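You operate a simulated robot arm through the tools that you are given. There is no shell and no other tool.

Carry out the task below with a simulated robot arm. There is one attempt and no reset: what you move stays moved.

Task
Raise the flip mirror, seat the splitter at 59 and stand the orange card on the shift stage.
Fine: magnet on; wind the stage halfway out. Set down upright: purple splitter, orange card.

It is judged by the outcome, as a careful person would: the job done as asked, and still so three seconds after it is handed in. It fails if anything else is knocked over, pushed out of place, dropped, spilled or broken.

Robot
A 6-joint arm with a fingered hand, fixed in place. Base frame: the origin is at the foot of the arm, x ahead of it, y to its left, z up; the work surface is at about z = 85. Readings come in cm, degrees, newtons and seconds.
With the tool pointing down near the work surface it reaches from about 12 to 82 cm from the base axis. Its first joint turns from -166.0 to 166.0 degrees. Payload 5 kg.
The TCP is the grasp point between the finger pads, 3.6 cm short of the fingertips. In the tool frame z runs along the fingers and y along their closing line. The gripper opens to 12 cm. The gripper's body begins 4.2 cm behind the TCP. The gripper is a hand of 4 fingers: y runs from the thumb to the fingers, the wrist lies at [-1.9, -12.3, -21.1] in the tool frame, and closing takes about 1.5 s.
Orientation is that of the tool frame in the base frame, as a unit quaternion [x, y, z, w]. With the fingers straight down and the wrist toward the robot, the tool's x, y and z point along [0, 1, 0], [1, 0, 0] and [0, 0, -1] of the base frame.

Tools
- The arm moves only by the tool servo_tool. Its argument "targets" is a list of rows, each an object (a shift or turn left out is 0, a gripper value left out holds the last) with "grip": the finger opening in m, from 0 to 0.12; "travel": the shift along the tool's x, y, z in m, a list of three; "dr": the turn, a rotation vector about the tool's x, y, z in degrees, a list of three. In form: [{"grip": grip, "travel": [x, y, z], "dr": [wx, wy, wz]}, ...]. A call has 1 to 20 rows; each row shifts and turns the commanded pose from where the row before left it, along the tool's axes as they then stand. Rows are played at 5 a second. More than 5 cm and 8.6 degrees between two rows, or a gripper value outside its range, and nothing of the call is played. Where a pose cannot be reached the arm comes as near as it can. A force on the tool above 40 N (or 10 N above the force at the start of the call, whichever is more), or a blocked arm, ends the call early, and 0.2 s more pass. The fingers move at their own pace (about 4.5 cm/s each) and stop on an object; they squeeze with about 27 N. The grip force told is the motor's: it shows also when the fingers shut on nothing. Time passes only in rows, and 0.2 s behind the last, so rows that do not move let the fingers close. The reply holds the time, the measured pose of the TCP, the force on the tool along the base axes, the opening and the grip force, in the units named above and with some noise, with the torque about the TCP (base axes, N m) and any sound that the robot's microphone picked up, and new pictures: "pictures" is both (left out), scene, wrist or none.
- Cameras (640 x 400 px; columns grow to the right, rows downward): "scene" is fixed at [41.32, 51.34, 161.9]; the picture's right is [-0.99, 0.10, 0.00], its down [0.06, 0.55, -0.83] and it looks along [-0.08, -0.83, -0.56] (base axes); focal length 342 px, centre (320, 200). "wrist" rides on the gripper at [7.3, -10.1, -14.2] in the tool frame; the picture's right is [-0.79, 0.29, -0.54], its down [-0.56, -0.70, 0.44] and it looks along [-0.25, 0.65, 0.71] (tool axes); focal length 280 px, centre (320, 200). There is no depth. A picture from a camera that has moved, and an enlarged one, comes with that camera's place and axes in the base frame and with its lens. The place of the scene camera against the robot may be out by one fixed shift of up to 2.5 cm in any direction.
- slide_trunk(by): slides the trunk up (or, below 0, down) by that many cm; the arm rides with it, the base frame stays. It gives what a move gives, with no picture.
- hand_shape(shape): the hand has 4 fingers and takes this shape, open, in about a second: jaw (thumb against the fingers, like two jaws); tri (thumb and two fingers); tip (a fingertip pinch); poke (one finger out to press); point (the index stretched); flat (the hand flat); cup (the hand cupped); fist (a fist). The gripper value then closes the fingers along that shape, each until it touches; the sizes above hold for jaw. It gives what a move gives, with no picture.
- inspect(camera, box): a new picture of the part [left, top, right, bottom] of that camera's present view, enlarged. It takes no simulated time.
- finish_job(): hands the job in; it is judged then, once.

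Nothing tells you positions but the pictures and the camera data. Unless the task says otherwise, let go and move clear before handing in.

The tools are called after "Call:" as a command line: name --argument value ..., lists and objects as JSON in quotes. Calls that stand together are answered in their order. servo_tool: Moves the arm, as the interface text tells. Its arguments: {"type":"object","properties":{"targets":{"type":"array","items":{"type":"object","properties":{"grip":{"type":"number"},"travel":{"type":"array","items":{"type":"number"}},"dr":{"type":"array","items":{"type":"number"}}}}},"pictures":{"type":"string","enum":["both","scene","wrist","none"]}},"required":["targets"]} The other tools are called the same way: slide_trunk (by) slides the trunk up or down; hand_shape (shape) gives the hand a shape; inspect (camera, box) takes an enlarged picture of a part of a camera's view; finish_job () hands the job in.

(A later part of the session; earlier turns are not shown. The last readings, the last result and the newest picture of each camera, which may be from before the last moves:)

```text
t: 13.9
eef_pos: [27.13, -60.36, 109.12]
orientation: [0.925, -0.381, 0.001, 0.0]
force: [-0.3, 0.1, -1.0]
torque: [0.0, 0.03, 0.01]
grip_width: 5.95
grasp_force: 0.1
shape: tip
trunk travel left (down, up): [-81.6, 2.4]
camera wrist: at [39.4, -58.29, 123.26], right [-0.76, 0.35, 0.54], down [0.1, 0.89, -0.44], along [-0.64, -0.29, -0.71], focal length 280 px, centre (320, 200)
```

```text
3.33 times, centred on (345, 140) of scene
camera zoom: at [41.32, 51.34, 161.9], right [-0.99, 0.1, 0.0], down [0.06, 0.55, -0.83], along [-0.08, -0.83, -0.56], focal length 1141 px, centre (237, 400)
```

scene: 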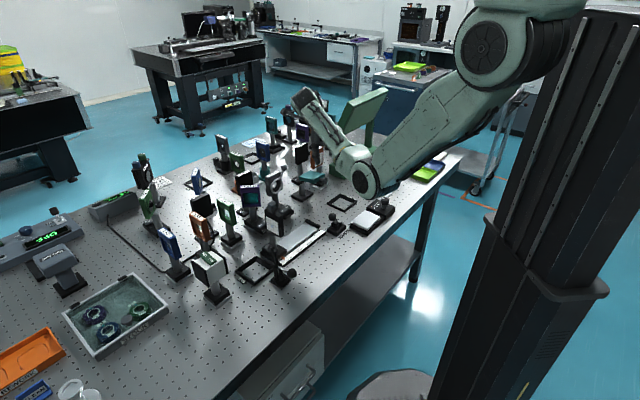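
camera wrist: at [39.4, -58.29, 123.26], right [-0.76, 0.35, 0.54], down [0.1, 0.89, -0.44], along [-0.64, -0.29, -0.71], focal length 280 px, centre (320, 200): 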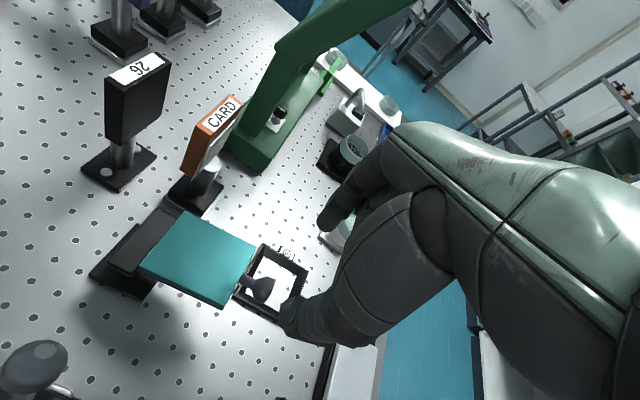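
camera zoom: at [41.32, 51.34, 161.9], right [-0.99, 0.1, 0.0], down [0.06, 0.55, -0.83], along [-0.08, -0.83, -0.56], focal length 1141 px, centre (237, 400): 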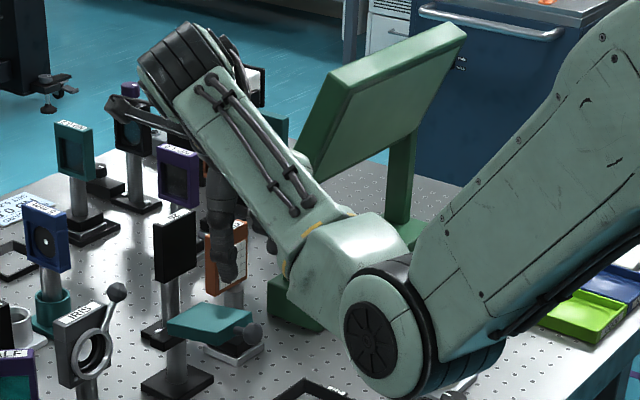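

The camera rod would come close to the IRIS lever directly below it, so I'll yaw the hand ~20° to swing it away, then descend partly and check.

Call:
servo_tool --targets '[{"dr": [0, 0, -7.5]}, {"dr": [0, 0, -7.5]}, {"dr": [0, 0, -7.5]}, {"travel": [0, 0, 0.02]}, {"travel": [0, 0, 0.02]}, {"travel": [0, 0, 0.01]}, {"travel": [0, 0, 0]}]'

Call:
inspect --camera "wrist" --box '[160, 180, 400, 340]'

Call:
inspect --camera "scene" --box '[290, 100, 380, 200]'

```text
t: 15.5
eef_pos: [27.12, -60.32, 103.97]
orientation: [0.981, -0.193, 0.0, 0.0]
force: [-0.6, 0.1, 0.4]
torque: [-0.01, -0.01, 0.01]
grip_width: 5.95
grasp_force: 0.0
shape: tip
trunk travel left (down, up): [-81.6, 2.4]
camera wrist: at [37.59, -53.73, 118.27], right [-0.84, 0.03, 0.54], down [-0.25, 0.86, -0.44], along [-0.48, -0.51, -0.71], focal length 280 px, centre (320, 200)
```

scene: 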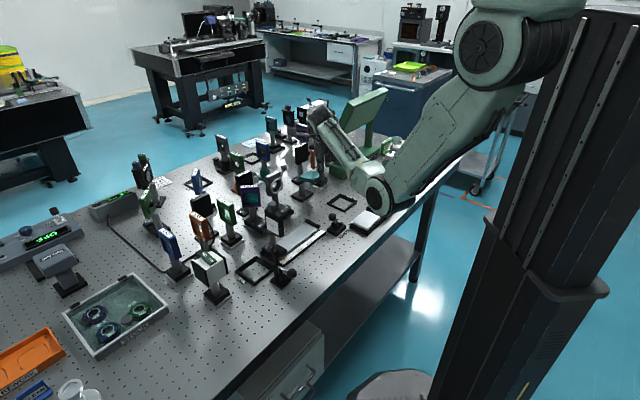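
wrist: 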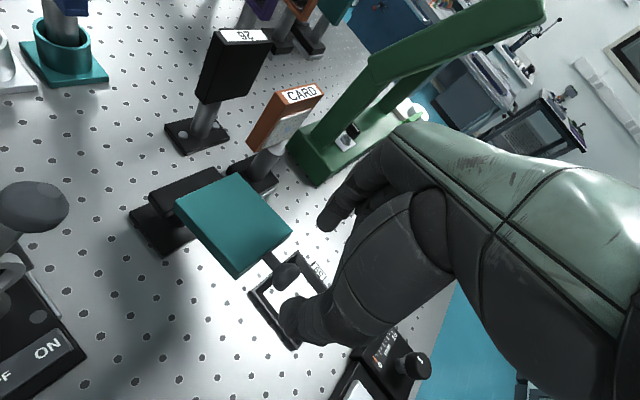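

```text
2.50 times, centred on (280, 260) of wrist
camera zoom: at [37.59, -53.73, 118.27], right [-0.84, 0.03, 0.54], down [-0.25, 0.86, -0.44], along [-0.48, -0.51, -0.71], focal length 701 px, centre (420, 50)
```

zoom: 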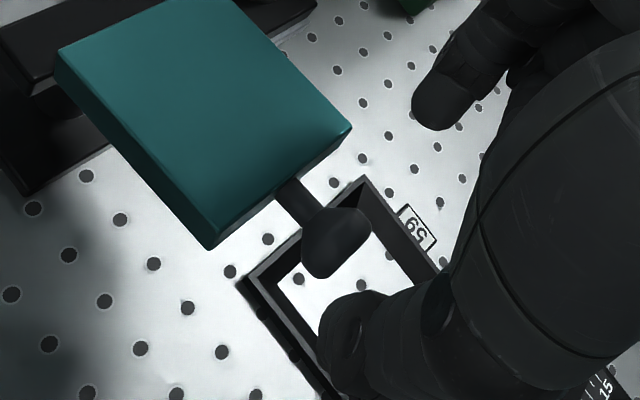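

```text
4.00 times, centred on (335, 150) of scene
camera zoom: at [41.32, 51.34, 161.9], right [-0.99, 0.1, 0.0], down [0.06, 0.55, -0.83], along [-0.08, -0.83, -0.56], focal length 1369 px, centre (260, 400)
```

zoom: 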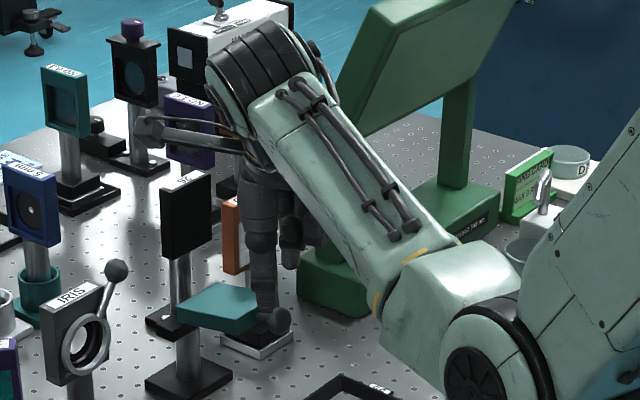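

The knob sits between thumb and index. I'll descend the last ~5 cm.

Call:
servo_tool --targets '[{"travel": [-0.003, 0.002, 0.018]}, {"travel": [0, 0, 0.018]}, {"travel": [0, 0, 0.016]}, {"travel": [0, 0, 0]}]'

Call:
inspect --camera "wrist" --box '[200, 180, 400, 320]'

Call:
inspect --camera "scene" --box '[300, 140, 360, 200]'

```text
t: 16.5
eef_pos: [26.71, -60.31, 98.93]
orientation: [0.981, -0.194, 0.0, 0.0]
force: [-0.1, -0.4, 0.2]
torque: [-0.04, -0.02, 0.01]
grip_width: 5.96
grasp_force: 0.0
shape: tip
trunk travel left (down, up): [-81.6, 2.4]
camera wrist: at [37.19, -53.76, 113.13], right [-0.84, 0.03, 0.54], down [-0.25, 0.86, -0.44], along [-0.48, -0.51, -0.71], focal length 280 px, centre (320, 200)
```

scene: 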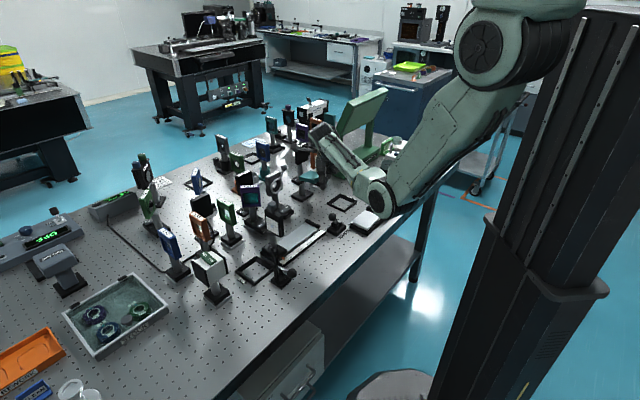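
wrist: 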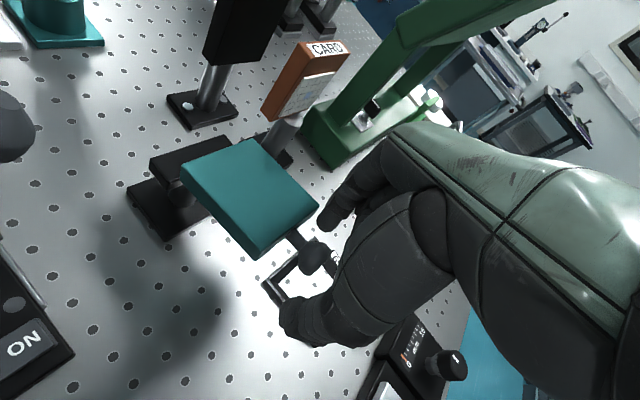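

```text
2.86 times, centred on (300, 250) of wrist
camera zoom: at [37.19, -53.76, 113.13], right [-0.84, 0.03, 0.54], down [-0.25, 0.86, -0.44], along [-0.48, -0.51, -0.71], focal length 801 px, centre (377, 57)
```

zoom: 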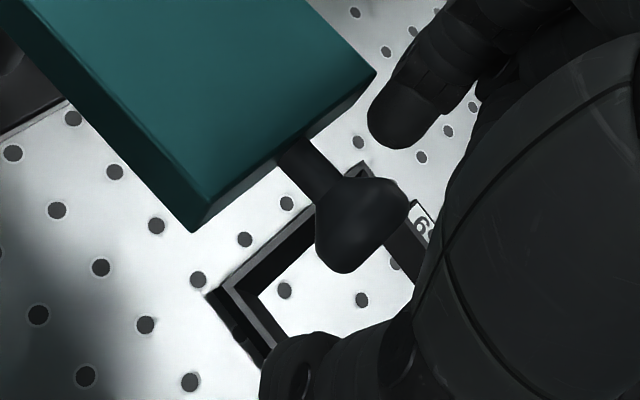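

```text
6.67 times, centred on (330, 170) of scene
camera zoom: at [41.32, 51.34, 161.9], right [-0.99, 0.1, 0.0], down [0.06, 0.55, -0.83], along [-0.08, -0.83, -0.56], focal length 2282 px, centre (253, 400)
```

zoom: 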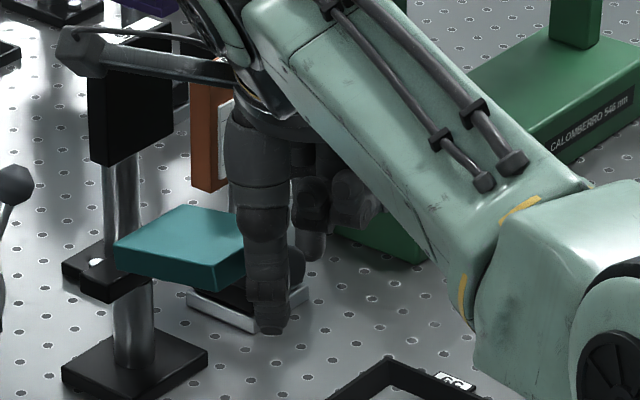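

Knob is centred between the tips; lower slightly more and close the pinch.

Call:
servo_tool --targets '[{"travel": [0, 0.002, 0.008]}, {"grip": 0.015}, {"grip": 0.015}, {"grip": 0.015}, {"grip": 0.015}, {"grip": 0.015}, {"grip": 0.015}, {"grip": 0.015}]'

Call:
inspect --camera "wrist" --box '[200, 180, 400, 320]'

Call:
inspect --camera "scene" --box '[300, 140, 360, 200]'

```text
t: 18.3
eef_pos: [26.65, -60.48, 98.2]
orientation: [0.981, -0.193, 0.0, 0.0]
force: [1.0, 2.5, 0.9]
torque: [0.04, 0.01, -0.01]
grip_width: 1.53
grasp_force: 0.1
shape: tip
trunk travel left (down, up): [-81.6, 2.4]
camera wrist: at [37.1, -53.88, 112.29], right [-0.84, 0.03, 0.54], down [-0.25, 0.86, -0.44], along [-0.48, -0.51, -0.71], focal length 280 px, centre (320, 200)
```

scene: 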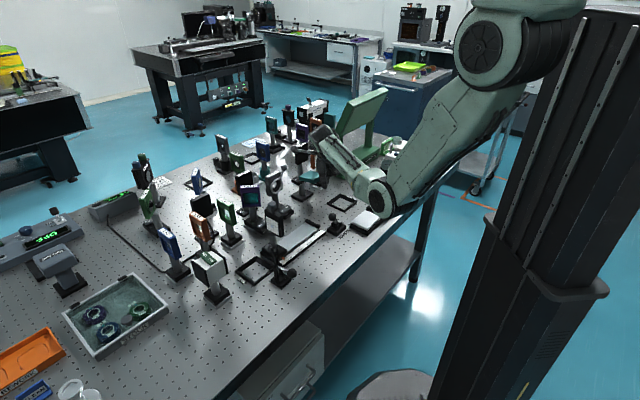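
wrist: 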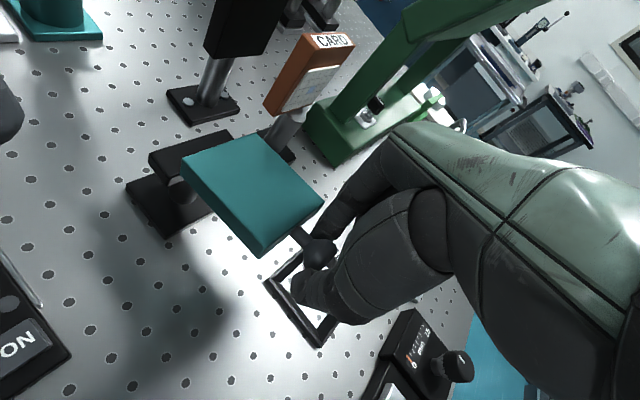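

```text
2.86 times, centred on (300, 250) of wrist
camera zoom: at [37.1, -53.88, 112.29], right [-0.84, 0.03, 0.54], down [-0.25, 0.86, -0.44], along [-0.48, -0.51, -0.71], focal length 801 px, centre (377, 57)
```

zoom: 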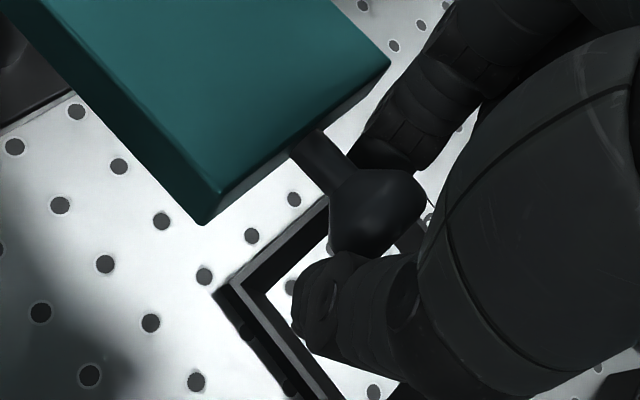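

```text
6.67 times, centred on (330, 170) of scene
camera zoom: at [41.32, 51.34, 161.9], right [-0.99, 0.1, 0.0], down [0.06, 0.55, -0.83], along [-0.08, -0.83, -0.56], focal length 2282 px, centre (253, 400)
```

zoom: 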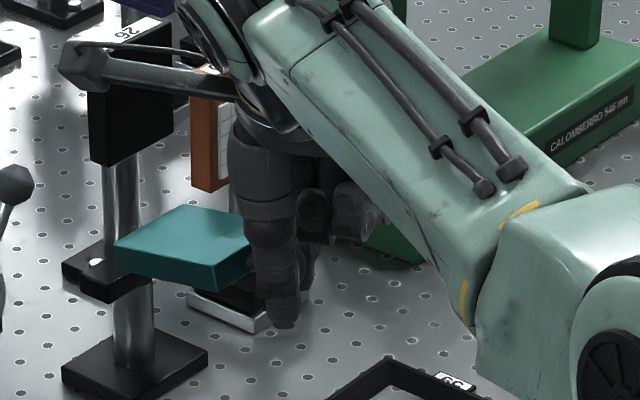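

Call:
servo_tool --targets '[{"grip": 0.0}, {"grip": 0.0}, {"grip": 0.0}, {"grip": 0.0}, {"grip": 0.0}]' --pictures "none"

Call:
inspect --camera "wrist" --box '[260, 190, 380, 290]'

Call:
inspect --camera "scene" --box '[310, 150, 350, 190]'

```text
t: 19.5
eef_pos: [26.5, -60.46, 97.98]
orientation: [0.981, -0.193, 0.0, 0.001]
force: [2.8, -0.2, 0.0]
torque: [0.0, 0.0, 0.04]
grip_width: 1.69
grasp_force: 27.5
shape: tip
trunk travel left (down, up): [-81.6, 2.4]
```

```text
4.00 times, centred on (320, 240) of wrist
camera zoom: at [37.16, -53.91, 112.27], right [-0.84, 0.03, 0.54], down [-0.25, 0.86, -0.44], along [-0.48, -0.51, -0.71], focal length 1122 px, centre (320, 40)
```

zoom: 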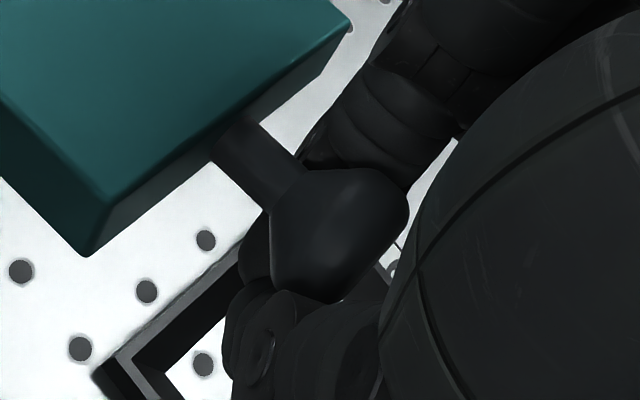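

```text
10.00 times, centred on (330, 170) of scene
camera zoom: at [41.32, 51.34, 161.9], right [-0.99, 0.1, 0.0], down [0.06, 0.55, -0.83], along [-0.08, -0.83, -0.56], focal length 3423 px, centre (220, 500)
```

zoom: 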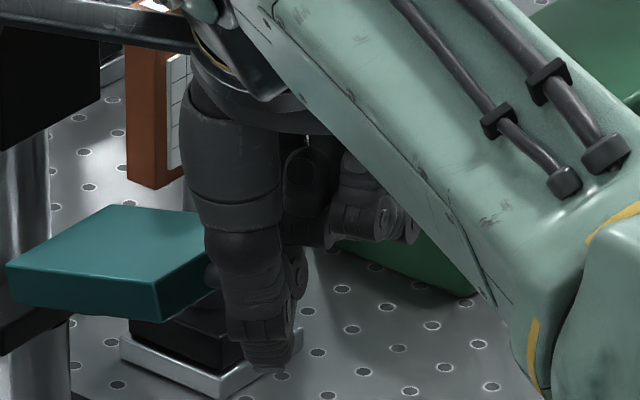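

The knob is pinched (1.7 cm, 27 N). Now I'll lift along the hinge arc, first 30°.

Call:
servo_tool --targets '[{"travel": [0.0007, 0.0003, -0.009]}, {"travel": [0.0007, 0.0003, -0.009]}, {"travel": [0.0021, 0.0009, -0.0087]}, {"travel": [0.0021, 0.0009, -0.0087]}, {"travel": [0.0035, 0.0015, -0.0081]}, {"travel": [0.0035, 0.0015, -0.0081]}]'

Call:
inspect --camera "wrist" --box '[160, 140, 400, 320]'

Call:
inspect --camera "scene" --box '[290, 130, 360, 200]'

```text
t: 20.9
eef_pos: [27.73, -61.62, 103.06]
orientation: [0.981, -0.194, 0.0, -0.001]
force: [-2.2, 0.2, 0.1]
torque: [-0.05, 0.03, -0.02]
grip_width: 1.58
grasp_force: 27.0
shape: tip
trunk travel left (down, up): [-81.6, 2.4]
camera wrist: at [38.18, -55.15, 117.35], right [-0.84, 0.03, 0.54], down [-0.25, 0.86, -0.44], along [-0.48, -0.51, -0.71], focal length 280 px, centre (320, 200)
```

scene: 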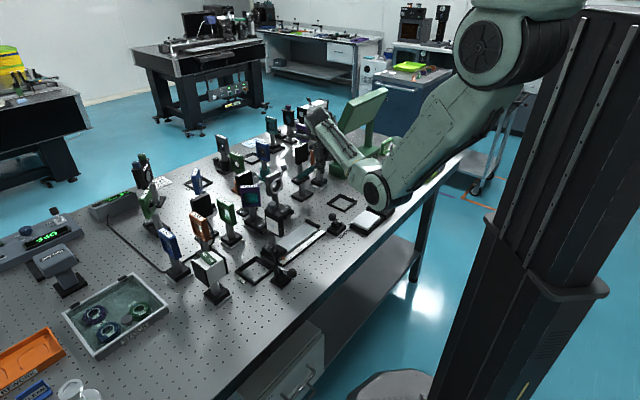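
wrist: 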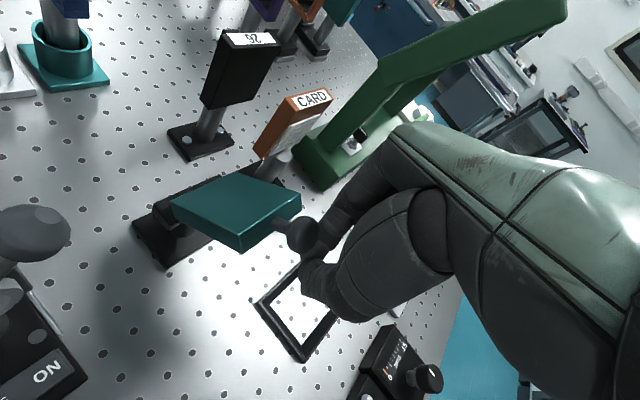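

```text
2.22 times, centred on (280, 230) of wrist
camera zoom: at [38.18, -55.15, 117.35], right [-0.84, 0.03, 0.54], down [-0.25, 0.86, -0.44], along [-0.48, -0.51, -0.71], focal length 623 px, centre (409, 133)
```

zoom: 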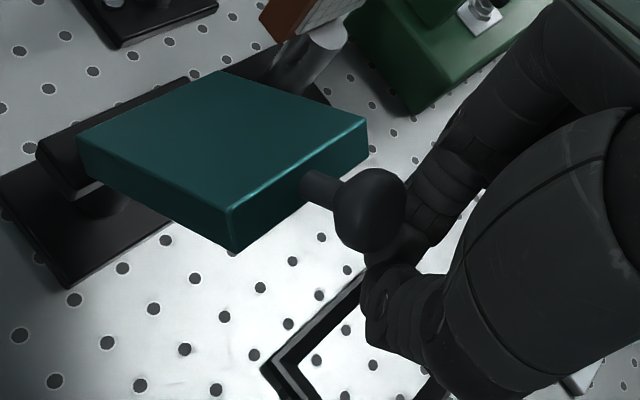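

```text
5.71 times, centred on (325, 165) of scene
camera zoom: at [41.32, 51.34, 161.9], right [-0.99, 0.1, 0.0], down [0.06, 0.55, -0.83], along [-0.08, -0.83, -0.56], focal length 1956 px, centre (291, 400)
```

zoom: 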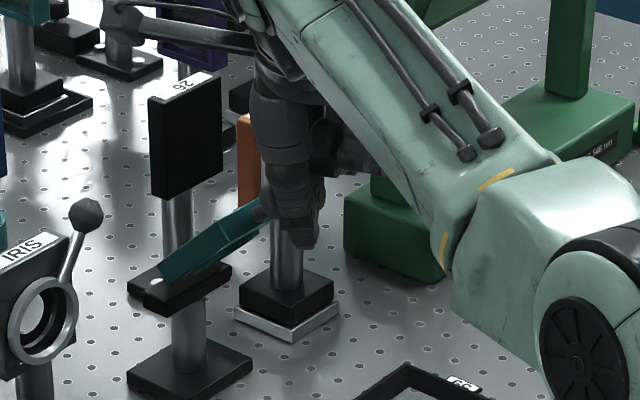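

The plate is rising with low force. Continue the arc to about 60°.

Call:
servo_tool --targets '[{"travel": [0.00475, 0.002, -0.00736]}, {"travel": [0.00475, 0.002, -0.00736]}, {"travel": [0.00585, 0.00245, -0.00635]}, {"travel": [0.00585, 0.00245, -0.00635]}, {"travel": [0.00678, 0.00284, -0.00515]}, {"travel": [0.00678, 0.00284, -0.00515]}]'

Call:
inspect --camera "wrist" --box '[160, 140, 400, 320]'

Call:
inspect --camera "scene" --box '[290, 130, 360, 200]'

```text
t: 22.3
eef_pos: [30.31, -64.25, 106.79]
orientation: [0.981, -0.194, 0.0, 0.0]
force: [-0.7, -0.7, -0.5]
torque: [0.01, -0.03, 0.0]
grip_width: 1.54
grasp_force: 27.0
shape: tip
trunk travel left (down, up): [-81.6, 2.4]
camera wrist: at [40.91, -57.73, 121.06], right [-0.84, 0.03, 0.54], down [-0.25, 0.86, -0.44], along [-0.48, -0.51, -0.71], focal length 280 px, centre (320, 200)
```

scene: 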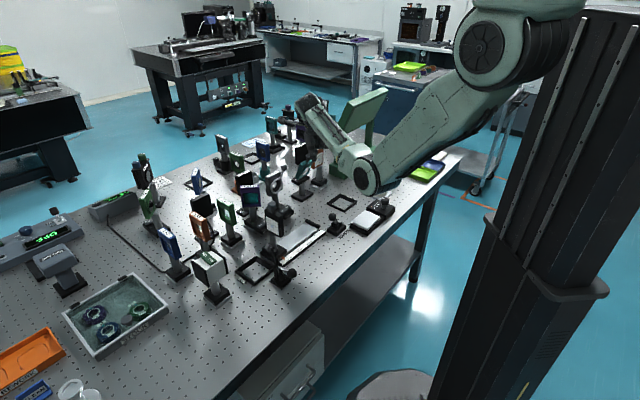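
wrist: 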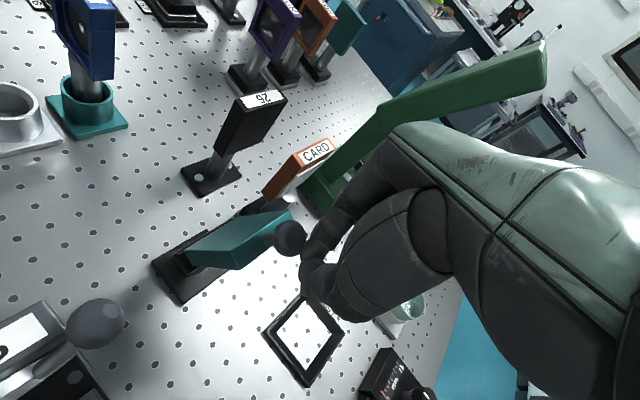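

```text
2.22 times, centred on (280, 230) of wrist
camera zoom: at [40.91, -57.73, 121.06], right [-0.84, 0.03, 0.54], down [-0.25, 0.86, -0.44], along [-0.48, -0.51, -0.71], focal length 623 px, centre (409, 133)
```

zoom: 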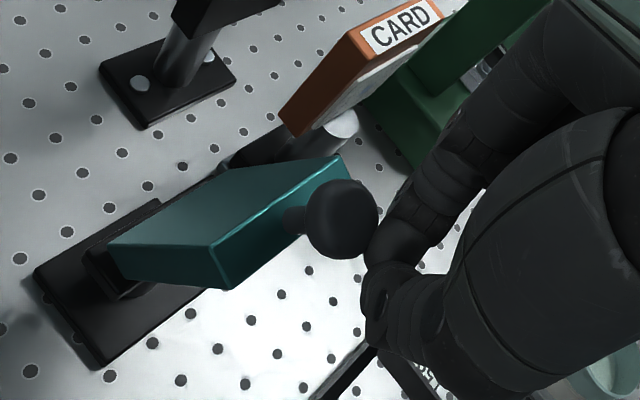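

```text
5.71 times, centred on (325, 165) of scene
camera zoom: at [41.32, 51.34, 161.9], right [-0.99, 0.1, 0.0], down [0.06, 0.55, -0.83], along [-0.08, -0.83, -0.56], focal length 1956 px, centre (291, 400)
```

zoom: 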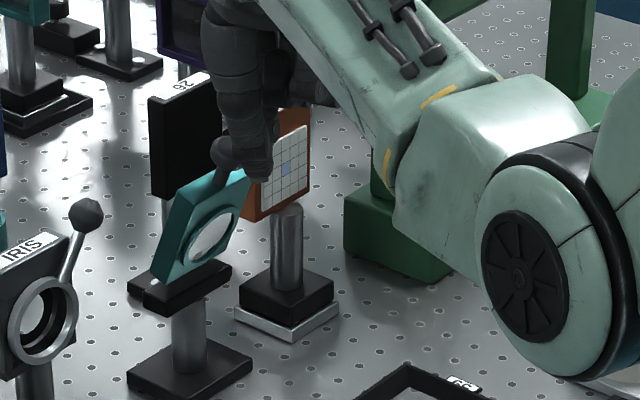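

The mirror is about 60° up with the mirror face showing. Continue toward vertical.

Call:
servo_tool --targets '[{"travel": [0.0075, 0.00314, -0.0038]}, {"travel": [0.0075, 0.00314, -0.0038]}, {"travel": [0.008, 0.00335, -0.0023]}, {"travel": [0.008, 0.00335, -0.0023]}]'

Call:
inspect --camera "wrist" --box '[160, 140, 400, 320]'

Call:
inspect --camera "scene" --box '[290, 130, 360, 200]'

```text
t: 23.3
eef_pos: [32.72, -66.71, 108.29]
orientation: [0.981, -0.193, 0.0, 0.0]
force: [-1.0, 1.3, 0.6]
torque: [0.01, -0.03, 0.02]
grip_width: 1.57
grasp_force: 26.7
shape: tip
trunk travel left (down, up): [-81.6, 2.4]
camera wrist: at [43.3, -60.15, 122.32], right [-0.84, 0.03, 0.54], down [-0.25, 0.86, -0.44], along [-0.48, -0.51, -0.71], focal length 280 px, centre (320, 200)
```

scene: 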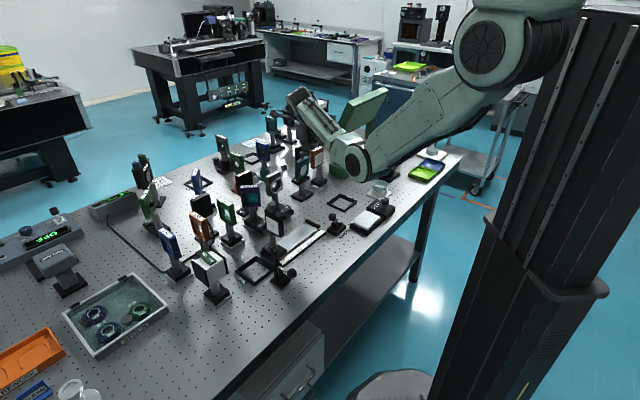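
wrist: 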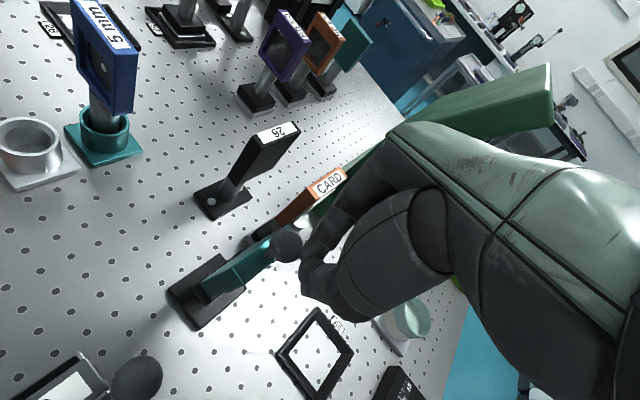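

```text
2.22 times, centred on (280, 230) of wrist
camera zoom: at [43.3, -60.15, 122.32], right [-0.84, 0.03, 0.54], down [-0.25, 0.86, -0.44], along [-0.48, -0.51, -0.71], focal length 623 px, centre (409, 133)
```

zoom: 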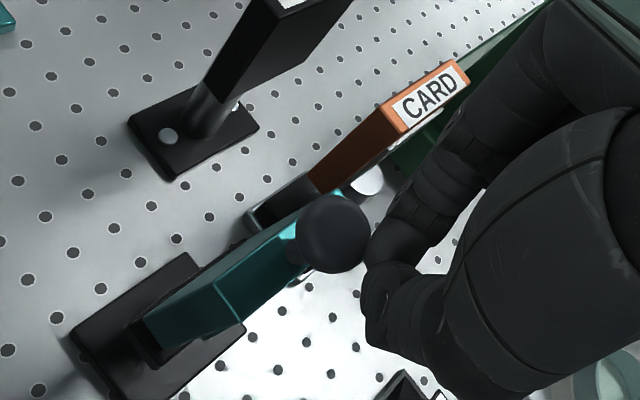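

```text
5.71 times, centred on (325, 165) of scene
camera zoom: at [41.32, 51.34, 161.9], right [-0.99, 0.1, 0.0], down [0.06, 0.55, -0.83], along [-0.08, -0.83, -0.56], focal length 1956 px, centre (291, 400)
```

zoom: 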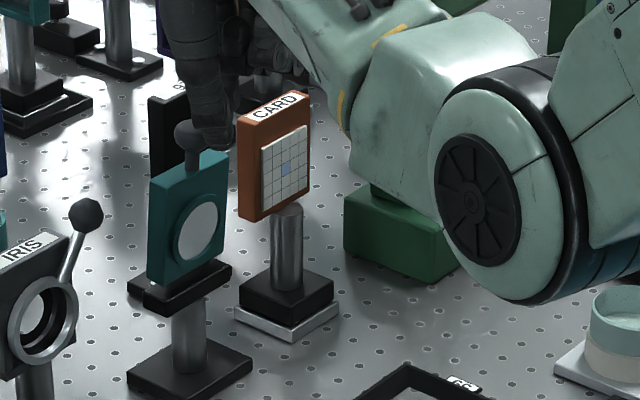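

Nearly vertical. Push gently to the end stop.

Call:
servo_tool --targets '[{"travel": [0.006, 0.0025, -0.0005]}, {"travel": [0.006, 0.0025, -0.0005]}, {"travel": [0.004, 0.0017, 0]}]'

Call:
inspect --camera "wrist" --box '[160, 140, 400, 320]'

Call:
inspect --camera "scene" --box '[290, 130, 360, 200]'

```text
t: 24.1
eef_pos: [33.79, -67.72, 108.29]
orientation: [0.981, -0.194, 0.0, 0.0]
force: [-8.8, 5.2, 3.9]
torque: [0.15, 0.25, 0.0]
grip_width: 1.53
grasp_force: 26.9
shape: tip
trunk travel left (down, up): [-81.6, 2.4]
camera wrist: at [44.21, -61.18, 122.47], right [-0.84, 0.03, 0.54], down [-0.25, 0.86, -0.44], along [-0.48, -0.51, -0.71], focal length 280 px, centre (320, 200)
```

scene: 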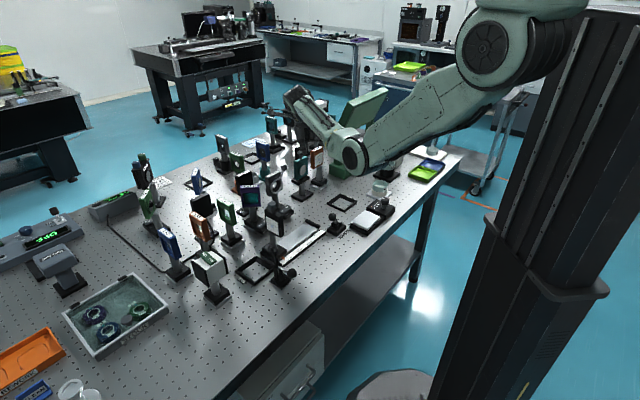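
wrist: 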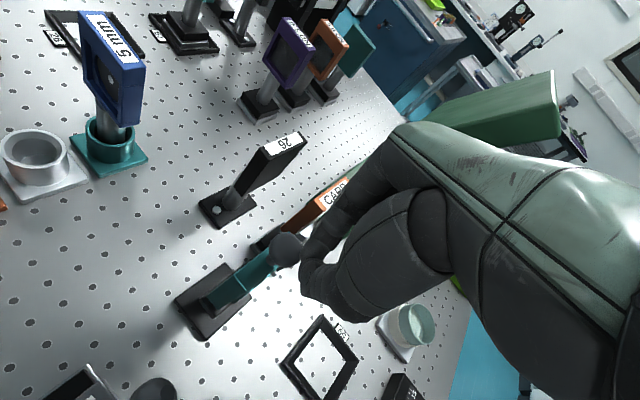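

```text
2.22 times, centred on (280, 230) of wrist
camera zoom: at [44.21, -61.18, 122.47], right [-0.84, 0.03, 0.54], down [-0.25, 0.86, -0.44], along [-0.48, -0.51, -0.71], focal length 623 px, centre (409, 133)
```

zoom: 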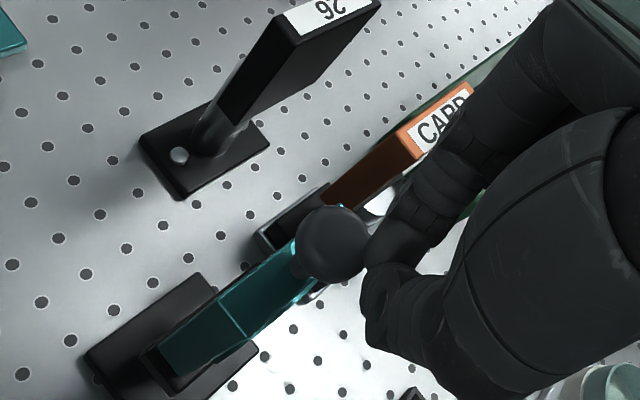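

```text
5.71 times, centred on (325, 165) of scene
camera zoom: at [41.32, 51.34, 161.9], right [-0.99, 0.1, 0.0], down [0.06, 0.55, -0.83], along [-0.08, -0.83, -0.56], focal length 1956 px, centre (291, 400)
```

zoom: 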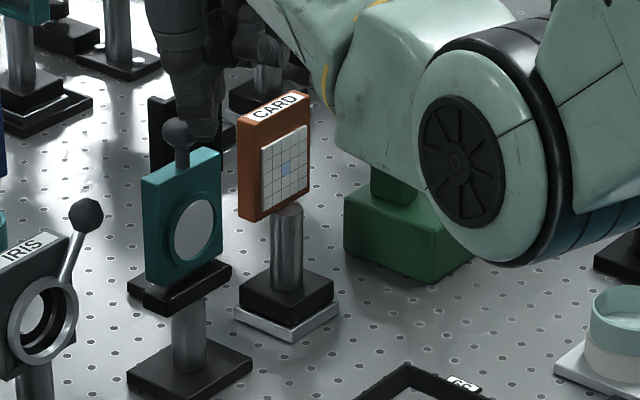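

The mirror is upright against its stop. I'll open the fingers and back away.

Call:
servo_tool --targets '[{"grip": 0.05}, {"grip": 0.05}, {"grip": 0.05}, {"grip": 0.05}, {"grip": 0.05}]' --pictures "none"

Call:
inspect --camera "wrist" --box '[160, 140, 400, 320]'

Call:
inspect --camera "scene" --box '[290, 130, 360, 200]'

```text
t: 25.3
eef_pos: [34.0, -67.94, 108.08]
orientation: [0.981, -0.193, 0.001, 0.0]
force: [0.8, -0.3, 0.8]
torque: [0.03, 0.01, 0.01]
grip_width: 4.95
grasp_force: 0.0
shape: tip
trunk travel left (down, up): [-81.6, 2.4]
```

```text
2.22 times, centred on (280, 230) of wrist
camera zoom: at [44.49, -61.27, 122.35], right [-0.84, 0.03, 0.54], down [-0.25, 0.86, -0.44], along [-0.48, -0.51, -0.71], focal length 623 px, centre (409, 133)
```

zoom: 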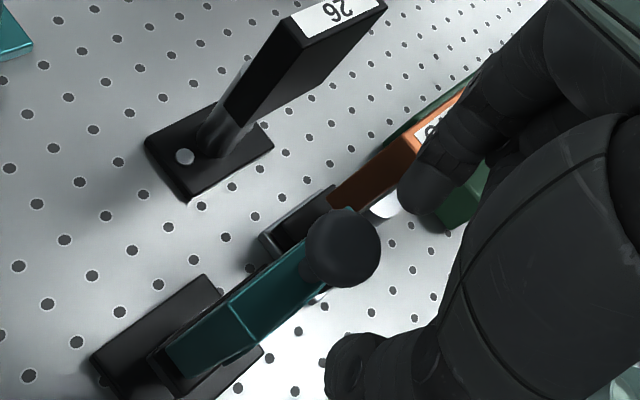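

```text
5.71 times, centred on (325, 165) of scene
camera zoom: at [41.32, 51.34, 161.9], right [-0.99, 0.1, 0.0], down [0.06, 0.55, -0.83], along [-0.08, -0.83, -0.56], focal length 1956 px, centre (291, 400)
```

zoom: 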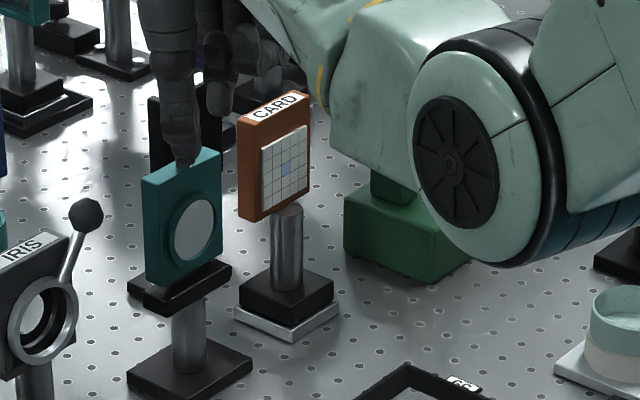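

Call:
servo_tool --targets '[{"travel": [0, 0, -0.015]}, {"travel": [0, 0, -0.015]}, {"travel": [-0.02, -0.008, -0.01]}, {"travel": [-0.025, -0.01, -0.005]}, {"travel": [-0.025, -0.01, 0]}, {"travel": [-0.025, -0.01, 0]}]'

Call:
inspect --camera "scene" --box '[290, 130, 360, 200]'

```text
t: 26.7
eef_pos: [26.4, -60.55, 112.68]
orientation: [0.981, -0.194, 0.001, 0.0]
force: [-0.5, -0.1, 0.1]
torque: [0.05, -0.01, -0.02]
grip_width: 4.97
grasp_force: 0.0
shape: tip
trunk travel left (down, up): [-81.6, 2.4]
camera wrist: at [37.01, -54.04, 127.03], right [-0.84, 0.03, 0.54], down [-0.25, 0.86, -0.44], along [-0.48, -0.51, -0.71], focal length 280 px, centre (320, 200)
```

scene: 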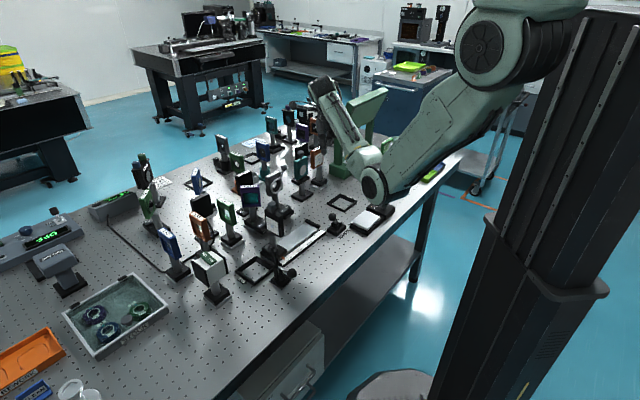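
wrist: 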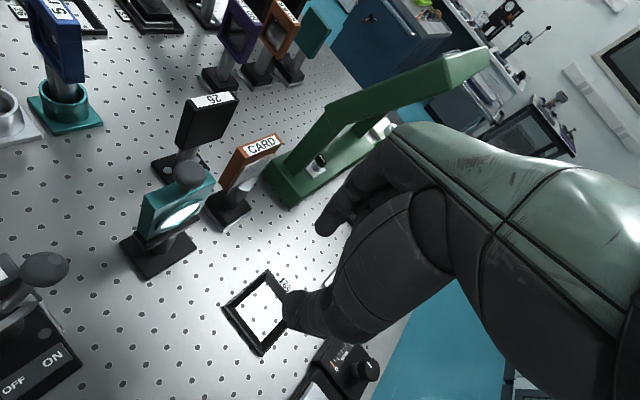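

```text
5.71 times, centred on (325, 165) of scene
camera zoom: at [41.32, 51.34, 161.9], right [-0.99, 0.1, 0.0], down [0.06, 0.55, -0.83], along [-0.08, -0.83, -0.56], focal length 1956 px, centre (291, 400)
```

zoom: 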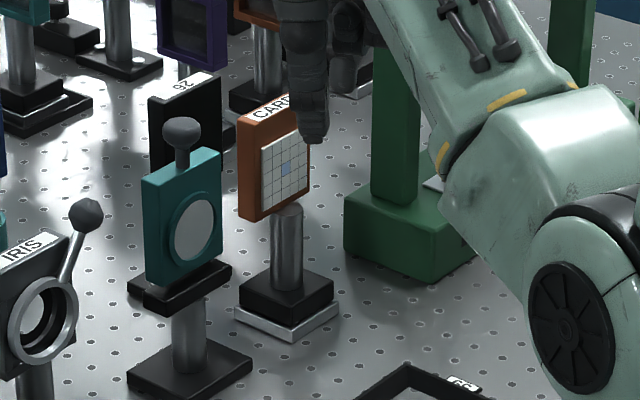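

Flip mirror is up. Next, the stage: its knob is near (5.3,-53.2). I'll move the hand above there with the natural yaw and look.

Call:
servo_tool --targets '[{"dr": [0, 0, -7.5]}, {"dr": [0, 0, -7.5]}, {"dr": [0, 0, -7.3]}, {"travel": [-0.03, -0.012, 0]}, {"travel": [-0.035, -0.012, 0]}, {"travel": [-0.035, -0.012, 0]}, {"travel": [-0.035, -0.012, 0]}, {"travel": [-0.035, -0.012, 0]}, {"travel": [-0.03, -0.01, 0]}, {"travel": [0, 0, 0]}]'

Call:
inspect --camera "wrist" --box '[160, 200, 400, 400]'

```text
t: 28.9
eef_pos: [6.73, -53.71, 112.6]
orientation: [1.0, 0.002, 0.0, 0.001]
force: [-0.2, -0.8, 0.2]
torque: [0.0, 0.02, 0.03]
grip_width: 5.01
grasp_force: 0.0
shape: tip
trunk travel left (down, up): [-81.6, 2.4]
camera wrist: at [13.88, -43.64, 126.77], right [-0.79, -0.29, 0.54], down [-0.56, 0.7, -0.44], along [-0.25, -0.65, -0.71], focal length 280 px, centre (320, 200)
```

scene: 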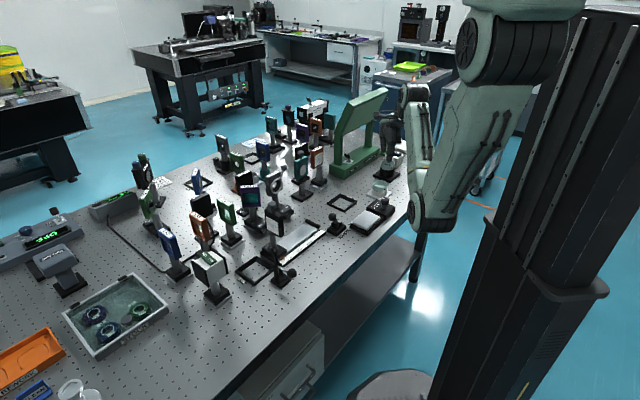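
wrist: 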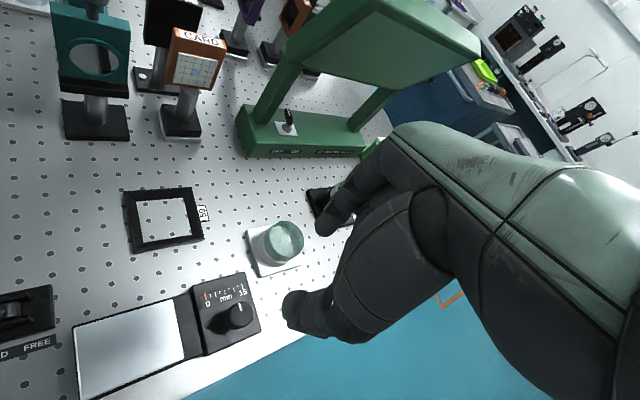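

```text
2.00 times, centred on (280, 300) of wrist
camera zoom: at [13.88, -43.64, 126.77], right [-0.79, -0.29, 0.54], down [-0.56, 0.7, -0.44], along [-0.25, -0.65, -0.71], focal length 561 px, centre (400, 0)
```

zoom: 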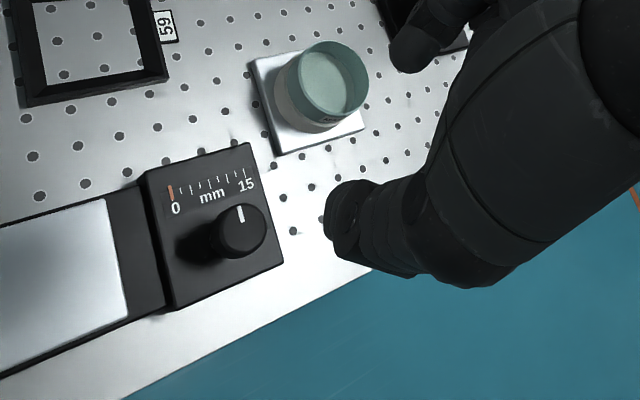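

Call:
inspect --camera "wrist" --box '[190, 260, 280, 360]'

Call:
inspect --camera "scene" --box '[350, 170, 410, 230]'

```text
4.00 times, centred on (235, 310) of wrist
camera zoom: at [13.88, -43.64, 126.77], right [-0.79, -0.29, 0.54], down [-0.56, 0.7, -0.44], along [-0.25, -0.65, -0.71], focal length 1122 px, centre (660, -240)
```

zoom: 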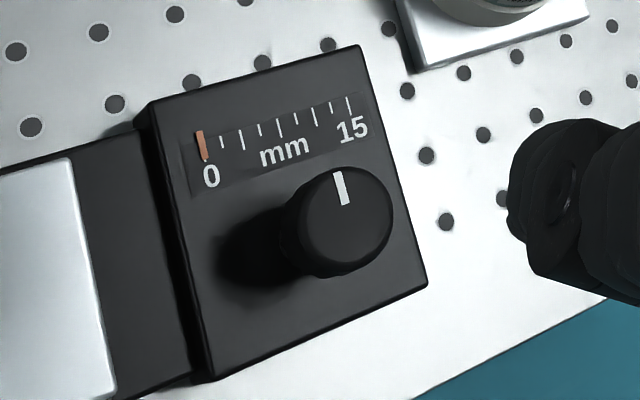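

```text
6.67 times, centred on (380, 200) of scene
camera zoom: at [41.32, 51.34, 161.9], right [-0.99, 0.1, 0.0], down [0.06, 0.55, -0.83], along [-0.08, -0.83, -0.56], focal length 2282 px, centre (-80, 200)
```

zoom: 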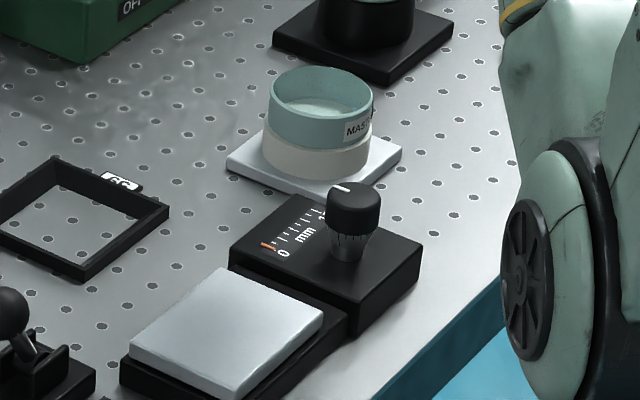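

The dial knob cap is at about (5.2,-53.2), top z≈91.5. I'll centre over it and come down in two stages.

Call:
servo_tool --targets '[{"grip": 0.055, "travel": [-0.015, -0.005, 0.02]}, {"travel": [0, 0, 0.03]}, {"travel": [0, 0, 0.03]}, {"travel": [0, 0, 0.03]}, {"travel": [0, 0, 0.03]}, {"travel": [0, 0, 0.01]}, {"travel": [0, 0, 0]}]'

Call:
inspect --camera "wrist" --box '[200, 180, 400, 340]'

Call:
inspect --camera "scene" --box '[350, 150, 420, 230]'

```text
t: 30.5
eef_pos: [5.09, -53.32, 97.73]
orientation: [1.0, 0.0, 0.0, 0.0]
force: [-0.9, 0.3, -0.7]
torque: [0.0, 0.03, 0.0]
grip_width: 5.48
grasp_force: 0.1
shape: tip
trunk travel left (down, up): [-81.6, 2.4]
camera wrist: at [12.31, -43.27, 111.87], right [-0.79, -0.29, 0.54], down [-0.56, 0.7, -0.44], along [-0.25, -0.65, -0.71], focal length 280 px, centre (320, 200)
```

scene: 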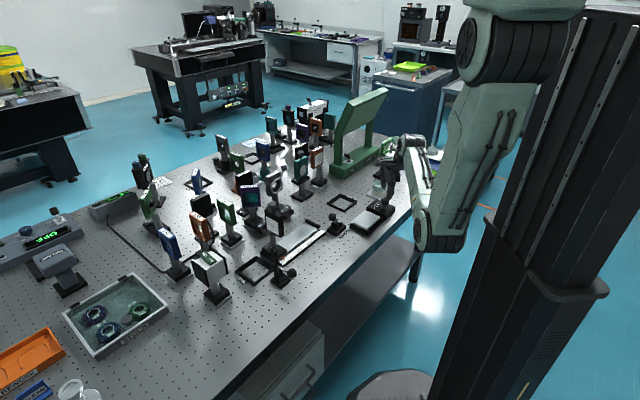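
wrist: 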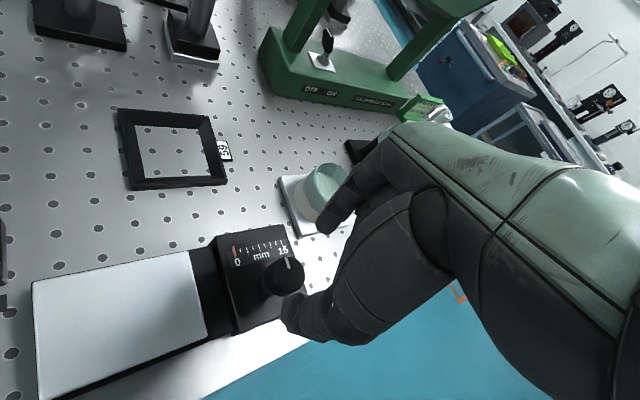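

```text
2.50 times, centred on (300, 260) of wrist
camera zoom: at [12.31, -43.27, 111.87], right [-0.79, -0.29, 0.54], down [-0.56, 0.7, -0.44], along [-0.25, -0.65, -0.71], focal length 701 px, centre (370, 50)
```

zoom: 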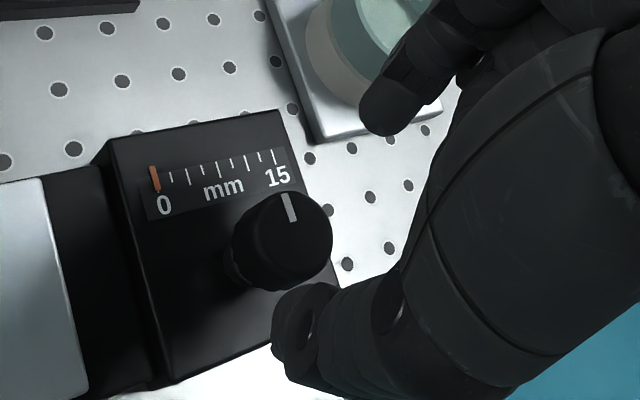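

```text
5.00 times, centred on (385, 190) of scene
camera zoom: at [41.32, 51.34, 161.9], right [-0.99, 0.1, 0.0], down [0.06, 0.55, -0.83], along [-0.08, -0.83, -0.56], focal length 1712 px, centre (-5, 250)
```

zoom: 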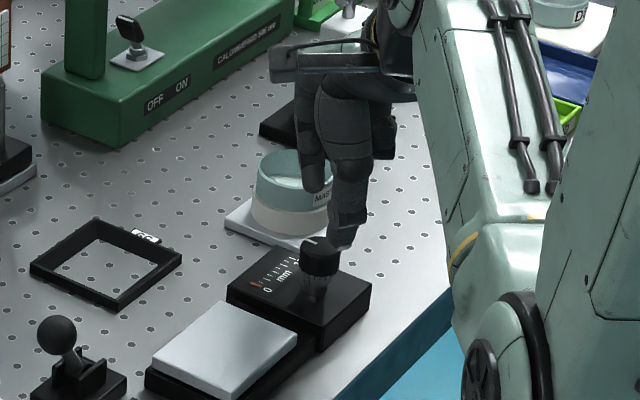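

Knob is centred between thumb and index. Descend to it and close.

Call:
servo_tool --targets '[{"travel": [0.003, 0, 0.02]}, {"travel": [0, 0, 0.015]}, {"travel": [0, 0, 0.01]}, {"grip": 0.01}, {"grip": 0.01}, {"grip": 0.01}, {"grip": 0.01}, {"grip": 0.01}, {"grip": 0.01}]'

Call:
inspect --camera "wrist" --box '[200, 180, 400, 340]'

Call:
inspect --camera "scene" --box '[350, 150, 420, 230]'

```text
t: 32.5
eef_pos: [5.37, -53.19, 93.16]
orientation: [1.0, 0.0, 0.0, 0.0]
force: [1.4, 0.6, -2.4]
torque: [0.0, -0.03, 0.01]
grip_width: 2.33
grasp_force: 26.9
shape: tip
trunk travel left (down, up): [-81.6, 2.4]
camera wrist: at [12.65, -43.21, 107.38], right [-0.79, -0.29, 0.54], down [-0.56, 0.7, -0.44], along [-0.25, -0.65, -0.71], focal length 280 px, centre (320, 200)
```

scene: 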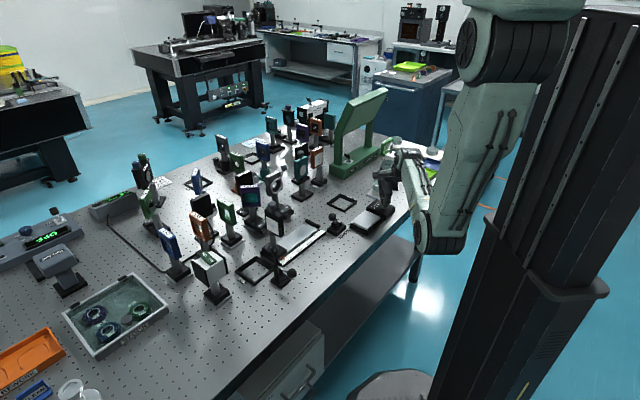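
wrist: 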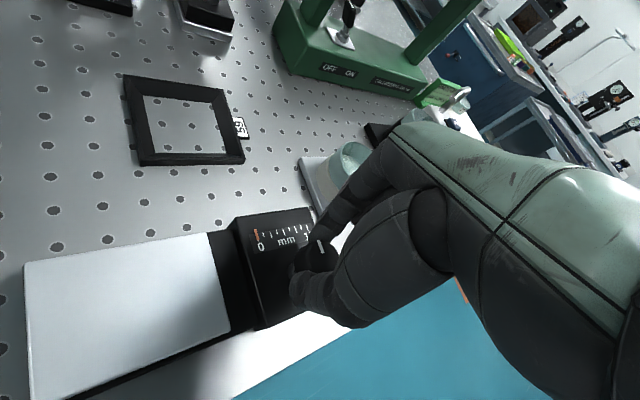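

```text
2.50 times, centred on (300, 260) of wrist
camera zoom: at [12.65, -43.21, 107.38], right [-0.79, -0.29, 0.54], down [-0.56, 0.7, -0.44], along [-0.25, -0.65, -0.71], focal length 701 px, centre (370, 50)
```

zoom: 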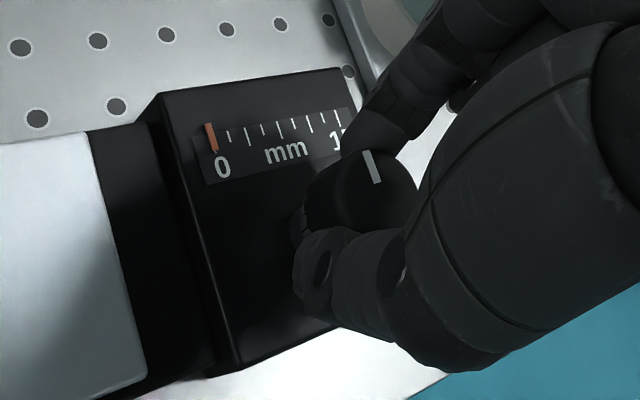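

```text
5.00 times, centred on (385, 190) of scene
camera zoom: at [41.32, 51.34, 161.9], right [-0.99, 0.1, 0.0], down [0.06, 0.55, -0.83], along [-0.08, -0.83, -0.56], focal length 1712 px, centre (-5, 250)
```

zoom: 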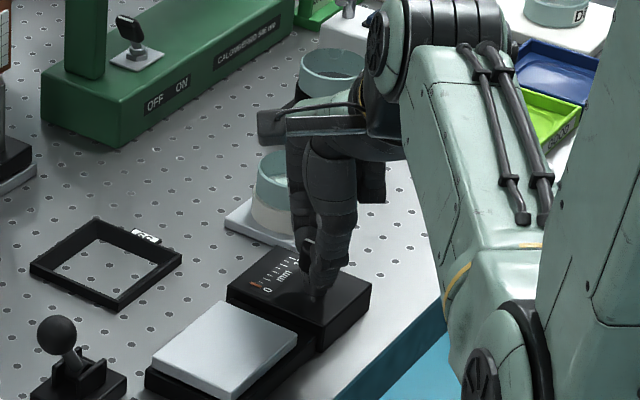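

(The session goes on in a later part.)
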